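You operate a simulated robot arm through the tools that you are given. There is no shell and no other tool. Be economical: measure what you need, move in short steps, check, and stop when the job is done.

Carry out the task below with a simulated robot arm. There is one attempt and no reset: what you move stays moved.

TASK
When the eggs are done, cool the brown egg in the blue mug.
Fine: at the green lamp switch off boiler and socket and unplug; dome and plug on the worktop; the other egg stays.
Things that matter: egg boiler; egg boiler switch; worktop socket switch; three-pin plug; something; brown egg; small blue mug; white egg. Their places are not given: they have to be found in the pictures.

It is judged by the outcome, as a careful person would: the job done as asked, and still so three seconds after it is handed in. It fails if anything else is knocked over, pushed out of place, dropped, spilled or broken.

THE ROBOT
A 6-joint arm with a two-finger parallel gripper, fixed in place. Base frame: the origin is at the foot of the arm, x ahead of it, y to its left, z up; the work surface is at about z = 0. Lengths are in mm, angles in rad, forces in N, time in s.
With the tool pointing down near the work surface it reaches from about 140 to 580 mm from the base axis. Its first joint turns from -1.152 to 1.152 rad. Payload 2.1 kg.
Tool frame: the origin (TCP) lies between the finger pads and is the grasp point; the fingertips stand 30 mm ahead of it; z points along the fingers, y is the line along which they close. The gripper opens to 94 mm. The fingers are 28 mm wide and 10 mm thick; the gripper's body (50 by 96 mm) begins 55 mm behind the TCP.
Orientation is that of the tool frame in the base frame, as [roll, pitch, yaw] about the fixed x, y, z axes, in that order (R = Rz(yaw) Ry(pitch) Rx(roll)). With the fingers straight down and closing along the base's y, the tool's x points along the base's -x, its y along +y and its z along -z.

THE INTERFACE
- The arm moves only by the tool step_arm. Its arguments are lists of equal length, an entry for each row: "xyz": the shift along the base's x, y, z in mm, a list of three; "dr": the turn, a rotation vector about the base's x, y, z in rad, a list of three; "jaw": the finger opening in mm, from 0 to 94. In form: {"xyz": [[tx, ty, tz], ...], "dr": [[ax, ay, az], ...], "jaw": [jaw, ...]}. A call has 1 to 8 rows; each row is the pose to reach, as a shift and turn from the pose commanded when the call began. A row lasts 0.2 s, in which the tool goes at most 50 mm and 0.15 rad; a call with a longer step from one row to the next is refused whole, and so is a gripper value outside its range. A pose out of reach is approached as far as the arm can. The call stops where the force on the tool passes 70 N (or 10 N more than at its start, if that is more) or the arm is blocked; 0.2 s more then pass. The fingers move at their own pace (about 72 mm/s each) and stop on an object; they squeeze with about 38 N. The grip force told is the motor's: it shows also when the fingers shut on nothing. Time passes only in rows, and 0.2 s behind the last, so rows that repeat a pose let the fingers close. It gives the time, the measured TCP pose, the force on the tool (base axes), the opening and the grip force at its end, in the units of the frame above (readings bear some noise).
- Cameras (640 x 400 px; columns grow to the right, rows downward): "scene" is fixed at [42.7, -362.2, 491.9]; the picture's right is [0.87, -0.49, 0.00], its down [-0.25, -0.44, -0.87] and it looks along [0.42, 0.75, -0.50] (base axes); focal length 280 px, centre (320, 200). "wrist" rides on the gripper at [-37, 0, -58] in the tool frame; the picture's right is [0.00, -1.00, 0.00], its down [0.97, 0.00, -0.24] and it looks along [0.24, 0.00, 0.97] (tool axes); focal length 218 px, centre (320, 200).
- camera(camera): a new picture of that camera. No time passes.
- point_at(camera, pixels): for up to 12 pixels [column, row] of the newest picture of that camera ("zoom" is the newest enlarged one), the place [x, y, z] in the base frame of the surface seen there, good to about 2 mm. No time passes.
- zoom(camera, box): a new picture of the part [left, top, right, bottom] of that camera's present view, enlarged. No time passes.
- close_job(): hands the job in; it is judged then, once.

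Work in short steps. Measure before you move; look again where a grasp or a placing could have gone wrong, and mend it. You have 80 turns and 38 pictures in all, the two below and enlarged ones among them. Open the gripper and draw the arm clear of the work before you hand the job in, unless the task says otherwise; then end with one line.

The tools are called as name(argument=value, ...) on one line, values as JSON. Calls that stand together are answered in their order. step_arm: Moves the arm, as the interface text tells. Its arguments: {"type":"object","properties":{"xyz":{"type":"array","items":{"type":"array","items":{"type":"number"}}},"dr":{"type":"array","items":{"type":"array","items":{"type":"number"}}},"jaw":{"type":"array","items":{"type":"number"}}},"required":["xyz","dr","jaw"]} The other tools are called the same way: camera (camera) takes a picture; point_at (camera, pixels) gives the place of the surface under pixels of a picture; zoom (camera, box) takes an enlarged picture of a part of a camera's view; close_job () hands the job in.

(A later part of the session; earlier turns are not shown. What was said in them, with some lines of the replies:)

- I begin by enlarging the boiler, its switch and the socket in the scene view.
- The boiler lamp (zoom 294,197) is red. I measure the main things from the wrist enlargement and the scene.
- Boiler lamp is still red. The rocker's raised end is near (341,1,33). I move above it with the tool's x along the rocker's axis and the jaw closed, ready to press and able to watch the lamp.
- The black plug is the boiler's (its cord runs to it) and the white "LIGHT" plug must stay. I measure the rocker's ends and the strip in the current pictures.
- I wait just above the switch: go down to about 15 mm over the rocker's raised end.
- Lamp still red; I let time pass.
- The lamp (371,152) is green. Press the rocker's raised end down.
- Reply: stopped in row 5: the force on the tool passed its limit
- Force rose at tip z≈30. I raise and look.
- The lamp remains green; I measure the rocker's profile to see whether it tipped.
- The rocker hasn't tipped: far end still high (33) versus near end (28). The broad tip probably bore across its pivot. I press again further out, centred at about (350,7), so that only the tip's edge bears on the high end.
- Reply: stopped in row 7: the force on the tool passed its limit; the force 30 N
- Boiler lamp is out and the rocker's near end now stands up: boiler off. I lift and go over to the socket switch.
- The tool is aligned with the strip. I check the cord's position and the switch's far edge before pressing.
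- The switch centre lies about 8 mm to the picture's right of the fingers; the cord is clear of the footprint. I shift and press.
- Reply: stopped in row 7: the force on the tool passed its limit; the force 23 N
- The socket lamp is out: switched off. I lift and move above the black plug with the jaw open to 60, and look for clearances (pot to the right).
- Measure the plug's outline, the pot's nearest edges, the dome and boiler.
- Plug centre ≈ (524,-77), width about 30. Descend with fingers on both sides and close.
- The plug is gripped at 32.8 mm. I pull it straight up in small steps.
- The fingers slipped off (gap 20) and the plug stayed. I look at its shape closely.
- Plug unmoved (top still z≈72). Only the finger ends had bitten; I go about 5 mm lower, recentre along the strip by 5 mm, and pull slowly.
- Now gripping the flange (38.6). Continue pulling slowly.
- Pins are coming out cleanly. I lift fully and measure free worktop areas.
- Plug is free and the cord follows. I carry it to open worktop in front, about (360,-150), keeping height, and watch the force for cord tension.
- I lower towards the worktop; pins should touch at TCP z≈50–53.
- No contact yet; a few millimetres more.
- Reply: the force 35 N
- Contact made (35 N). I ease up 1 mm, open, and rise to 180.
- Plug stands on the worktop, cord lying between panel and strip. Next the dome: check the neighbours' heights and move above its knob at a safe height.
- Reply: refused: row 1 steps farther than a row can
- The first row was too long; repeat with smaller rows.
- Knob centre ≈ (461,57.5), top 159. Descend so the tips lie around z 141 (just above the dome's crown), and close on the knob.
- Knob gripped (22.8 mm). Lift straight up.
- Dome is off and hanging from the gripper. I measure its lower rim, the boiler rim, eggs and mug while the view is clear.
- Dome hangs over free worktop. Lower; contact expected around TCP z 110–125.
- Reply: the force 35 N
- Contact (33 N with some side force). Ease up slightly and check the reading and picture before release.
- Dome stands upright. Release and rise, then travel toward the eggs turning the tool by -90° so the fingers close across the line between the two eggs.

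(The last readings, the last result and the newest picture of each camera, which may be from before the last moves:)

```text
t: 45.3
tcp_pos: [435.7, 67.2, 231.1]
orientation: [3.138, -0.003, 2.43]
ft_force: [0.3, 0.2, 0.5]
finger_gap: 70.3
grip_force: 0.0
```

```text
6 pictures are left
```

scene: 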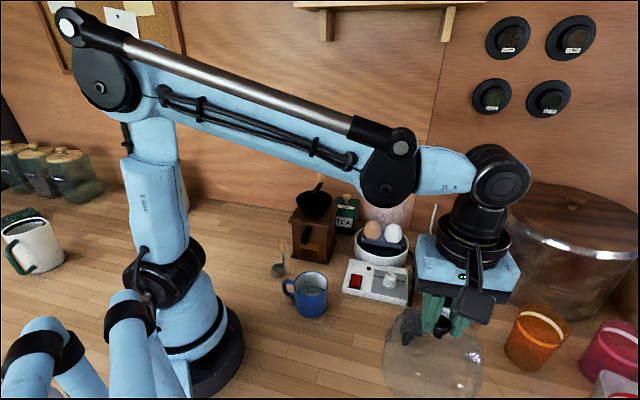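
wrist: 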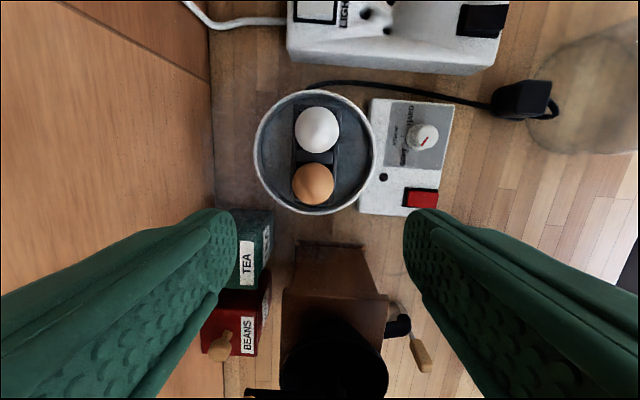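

Eggs are in clear view: brown at (313,184), white at (317,130). Measure them, the rack and the rim.

point_at(camera="wrist", pixels=[[313, 184], [297, 184], [329, 184], [313, 168], [313, 200], [317, 130], [285, 175], [345, 175], [318, 157], [260, 170], [377, 150], [315, 212]])

point_at(camera="scene", pixels=[[372, 222], [372, 229], [370, 237], [392, 225], [394, 240], [380, 244], [383, 248], [311, 280], [311, 288], [327, 280], [300, 276], [312, 300]])

```text
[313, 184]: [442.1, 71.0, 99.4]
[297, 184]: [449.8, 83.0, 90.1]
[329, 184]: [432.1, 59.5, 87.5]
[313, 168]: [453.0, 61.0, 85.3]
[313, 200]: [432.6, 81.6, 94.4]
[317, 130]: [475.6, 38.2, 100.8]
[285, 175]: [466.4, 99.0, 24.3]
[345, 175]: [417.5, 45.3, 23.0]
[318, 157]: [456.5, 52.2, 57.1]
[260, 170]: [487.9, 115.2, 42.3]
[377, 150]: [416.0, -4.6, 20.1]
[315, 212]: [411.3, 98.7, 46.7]
```

```text
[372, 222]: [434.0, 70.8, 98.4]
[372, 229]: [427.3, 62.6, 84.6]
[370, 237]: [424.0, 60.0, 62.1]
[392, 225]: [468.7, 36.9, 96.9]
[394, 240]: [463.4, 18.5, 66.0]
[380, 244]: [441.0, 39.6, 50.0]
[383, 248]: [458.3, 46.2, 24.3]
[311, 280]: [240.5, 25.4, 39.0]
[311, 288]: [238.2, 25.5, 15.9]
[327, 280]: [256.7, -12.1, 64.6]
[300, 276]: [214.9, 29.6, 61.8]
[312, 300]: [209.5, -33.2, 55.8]
```

Brown egg centre ≈ (441.5,71.5), top z≈100, rack top z≈57. I descend with the tips to z≈66 (high enough to set it into the mug later), then close.

step_arm(xyz=[[6.3, 3.8, 0], [6.3, 3.8, -40], [6.3, 3.8, -80], [6.3, 3.8, -110], [6.3, 3.8, -128], [6.3, 3.8, -135], [6.3, 3.8, -135]], dr=[[0, 0, 0], [0, 0, 0], [0, 0, 0], [0, 0, 0], [0, 0, 0], [0, 0, 0], [0, 0, 0]], jaw=[70, 70, 70, 70, 70, 70, 70])

step_arm(xyz=[[0, 0, 0], [0, 0, 0], [0, 0, 0], [0, 0, 0]], dr=[[0, 0, 0], [0, 0, 0], [0, 0, 0], [0, 0, 0]], jaw=[50, 40, 36, 36])

```text
t: 46.9
tcp_pos: [441.6, 69.4, 95.7]
orientation: [3.137, -0.004, 2.432]
ft_force: [-0.3, -1.0, -0.3]
finger_gap: 70.2
grip_force: 0.1
```

```text
t: 47.9
tcp_pos: [442.8, 69.5, 96.6]
orientation: [3.136, -0.004, 2.433]
ft_force: [10.8, 13.4, 4.5]
finger_gap: 46.0
grip_force: 8.8
```

One finger bears first (side force along +u, gap 46): the egg is a little further along +u. Open, shift ~2.5 mm that way, close again.

step_arm(xyz=[[0, 0, 0], [1.6, 1.9, 0], [1.6, 1.9, 0], [1.6, 1.9, 0], [1.6, 1.9, 0], [1.6, 1.9, 0]], dr=[[0, 0, 0], [0, 0, 0], [0, 0, 0], [0, 0, 0], [0, 0, 0], [0, 0, 0]], jaw=[56, 56, 40, 36, 36, 36])

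```text
t: 49.3
tcp_pos: [443.1, 72.6, 97.4]
orientation: [3.135, -0.005, 2.434]
ft_force: [9.0, 10.8, 3.2]
finger_gap: 41.8
grip_force: 12.3
```

Better, still one-sided. Shift another 1.5 mm and close fully.

step_arm(xyz=[[0, 0, 0], [1, 1.2, 0], [1, 1.2, 0], [1, 1.2, 0], [1, 1.2, 0], [1, 1.2, 0]], dr=[[0, 0, 0], [0, 0, 0], [0, 0, 0], [0, 0, 0], [0, 0, 0], [0, 0, 0]], jaw=[52, 52, 40, 34, 30, 30])

```text
t: 50.7
tcp_pos: [442.5, 72.6, 96.7]
orientation: [3.138, -0.005, 2.431]
ft_force: [0.3, -0.2, -0.3]
finger_gap: 41.7
grip_force: 12.1
```

Balanced now: no side force, gap 41.7. Lift gently and look.

step_arm(xyz=[[0, 0, 3], [0, 0, 8], [0, 0, 15], [0, 0, 30], [0, 0, 50], [0, 0, 50]], dr=[[0, 0, 0], [0, 0, 0], [0, 0, 0], [0, 0, 0], [0, 0, 0], [0, 0, 0]], jaw=[30, 30, 30, 30, 30, 30])

zoom(camera="scene", box=[260, 150, 460, 330])

```text
t: 52.1
tcp_pos: [439.9, 74.4, 146.2]
orientation: [3.137, -0.003, 2.432]
ft_force: [-0.1, -0.4, -0.8]
finger_gap: 41.8
grip_force: 11.4
```

```text
2.22 times, centred on (360, 240) of scene
```

zoom: 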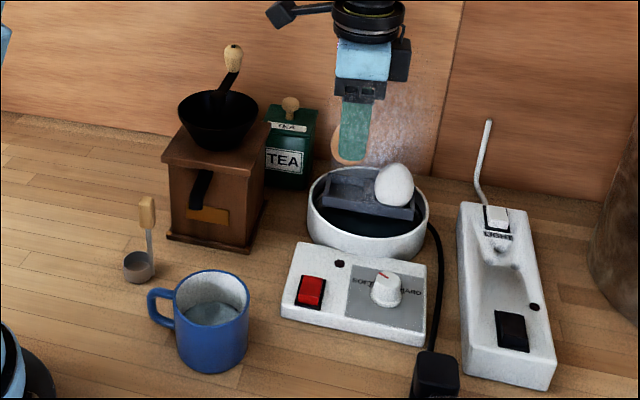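

Egg held; white egg still in its rack. Measure the mug rim and water from this enlargement.

point_at(camera="zoom", pixels=[[214, 271], [185, 280], [240, 281], [177, 294], [247, 296], [213, 325], [190, 317], [235, 318], [213, 312], [205, 308], [212, 370], [158, 300]])

```text
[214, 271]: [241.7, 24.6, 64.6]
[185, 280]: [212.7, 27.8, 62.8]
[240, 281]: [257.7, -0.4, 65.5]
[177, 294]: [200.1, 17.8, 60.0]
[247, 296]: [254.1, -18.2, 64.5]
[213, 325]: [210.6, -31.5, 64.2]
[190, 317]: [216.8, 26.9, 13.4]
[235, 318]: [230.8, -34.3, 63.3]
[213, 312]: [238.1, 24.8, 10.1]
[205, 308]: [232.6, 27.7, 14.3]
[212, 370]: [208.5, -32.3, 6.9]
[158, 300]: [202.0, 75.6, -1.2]
```

Mug rim fits a circle centred (225,-2.5), R≈32, z≈65. Carry the egg there at a safe height.

step_arm(xyz=[[0, 0, 30], [-30, -10, 44], [-62, -21, 44], [-94, -33, 44], [-126, -44, 44], [-158, -55, 44], [-190, -66, 44], [-216, -76, 44]], dr=[[0, 0, 0], [0, 0, 0], [0, 0, 0], [0, 0, 0], [0, 0, 0], [0, 0, 0], [0, 0, 0], [0, 0, 0]], jaw=[30, 30, 30, 30, 30, 30, 30, 30])

step_arm(xyz=[[0, 0, -20], [0, 0, -45], [0, 0, -45]], dr=[[0, 0, 0], [0, 0, 0], [0, 0, 0]], jaw=[30, 30, 30])

zoom(camera="scene", box=[250, 210, 370, 330])

```text
t: 53.9
tcp_pos: [224.8, -3.2, 190.7]
orientation: [3.138, -0.004, 2.434]
ft_force: [0.0, 0.2, -0.8]
finger_gap: 42.1
grip_force: 12.3
```

```text
t: 54.7
tcp_pos: [225.5, -4.5, 144.3]
orientation: [3.137, -0.004, 2.431]
ft_force: [-0.4, 1.0, -1.1]
finger_gap: 41.9
grip_force: 12.4
```

```text
3.33 times, centred on (310, 270) of scene
```

zoom: 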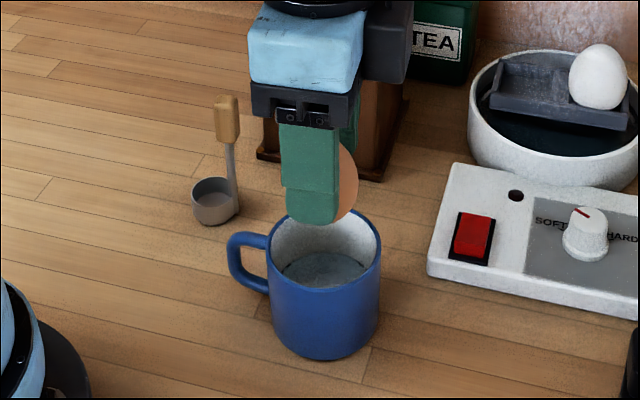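

The egg is over the mug's middle. Lower until the tips are just above the rim (TCP ≈ 98), then check.

step_arm(xyz=[[0, 1.5, -15], [0, 1.5, -30], [0, 1.5, -40], [0, 1.5, -46], [0, 1.5, -46]], dr=[[0, 0, 0], [0, 0, 0], [0, 0, 0], [0, 0, 0], [0, 0, 0]], jaw=[30, 30, 30, 30, 30])

zoom(camera="scene", box=[270, 220, 350, 330])

```text
t: 55.9
tcp_pos: [226.1, -2.0, 96.7]
orientation: [3.139, -0.005, 2.431]
ft_force: [-0.3, -0.7, -0.4]
finger_gap: 41.9
grip_force: 12.1
```

```text
3.64 times, centred on (310, 275) of scene
```

zoom: 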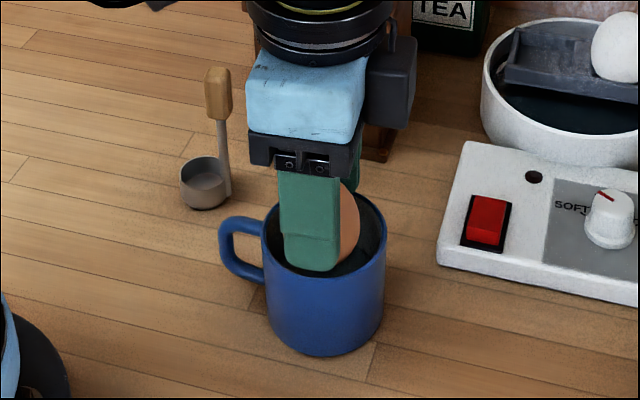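

Egg is within the mouth of the mug. Raise 3 mm so the tips clear the rim, then open gradually.

step_arm(xyz=[[0, 0, 3], [0, 0, 3], [0, 0, 3], [0, 0, 3], [0, 0, 3], [0, 0, 3]], dr=[[0, 0, 0], [0, 0, 0], [0, 0, 0], [0, 0, 0], [0, 0, 0], [0, 0, 0]], jaw=[38, 42, 44, 47, 52, 56])

step_arm(xyz=[[0, 0, 20], [0, 0, 60], [0, 0, 100], [0, 0, 140], [25, 0, 175], [50, 0, 200], [50, 0, 200]], dr=[[0, 0, 0], [0, 0, 0], [0, 0, 0], [0, 0, 0], [0, 0, 0], [0, 0, 0], [0, 0, 0]], jaw=[60, 60, 60, 60, 60, 60, 60])

camera(camera="scene")

```text
t: 57.3
tcp_pos: [225.9, -1.8, 100.5]
orientation: [3.138, -0.004, 2.431]
ft_force: [0.3, -0.2, 1.4]
finger_gap: 56.2
grip_force: 0.1
```

```text
t: 58.9
tcp_pos: [276.7, -1.4, 304.6]
orientation: [3.139, -0.003, 2.43]
ft_force: [1.3, -0.4, 0.2]
finger_gap: 60.0
grip_force: 0.0
```

```text
2 pictures are left
```

scene: 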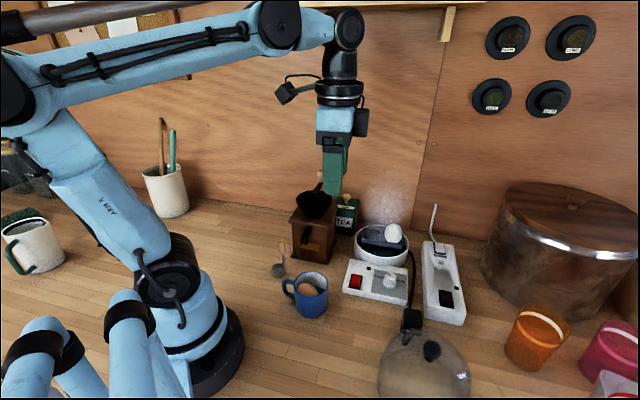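

The egg is in the mug and the arm is clear. One enlarged check of the whole.

zoom(camera="scene", box=[270, 210, 490, 400])

```text
2.11 times, centred on (380, 305) of scene
```

zoom: 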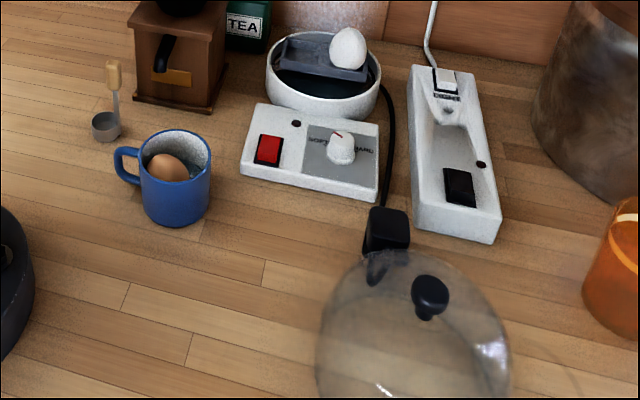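

The enlarged view shows both lamps out, the plug and dome on the worktop, the white egg in its rack and the brown egg in the mug. I hand in.

close_job()

```text
The job is handed in.
```

The job is handed in: at the green lamp I switched off the boiler and the socket and unplugged it; the plug and dome are on the worktop, the brown egg is cooling in the blue mug, and the white egg is still in the boiler.
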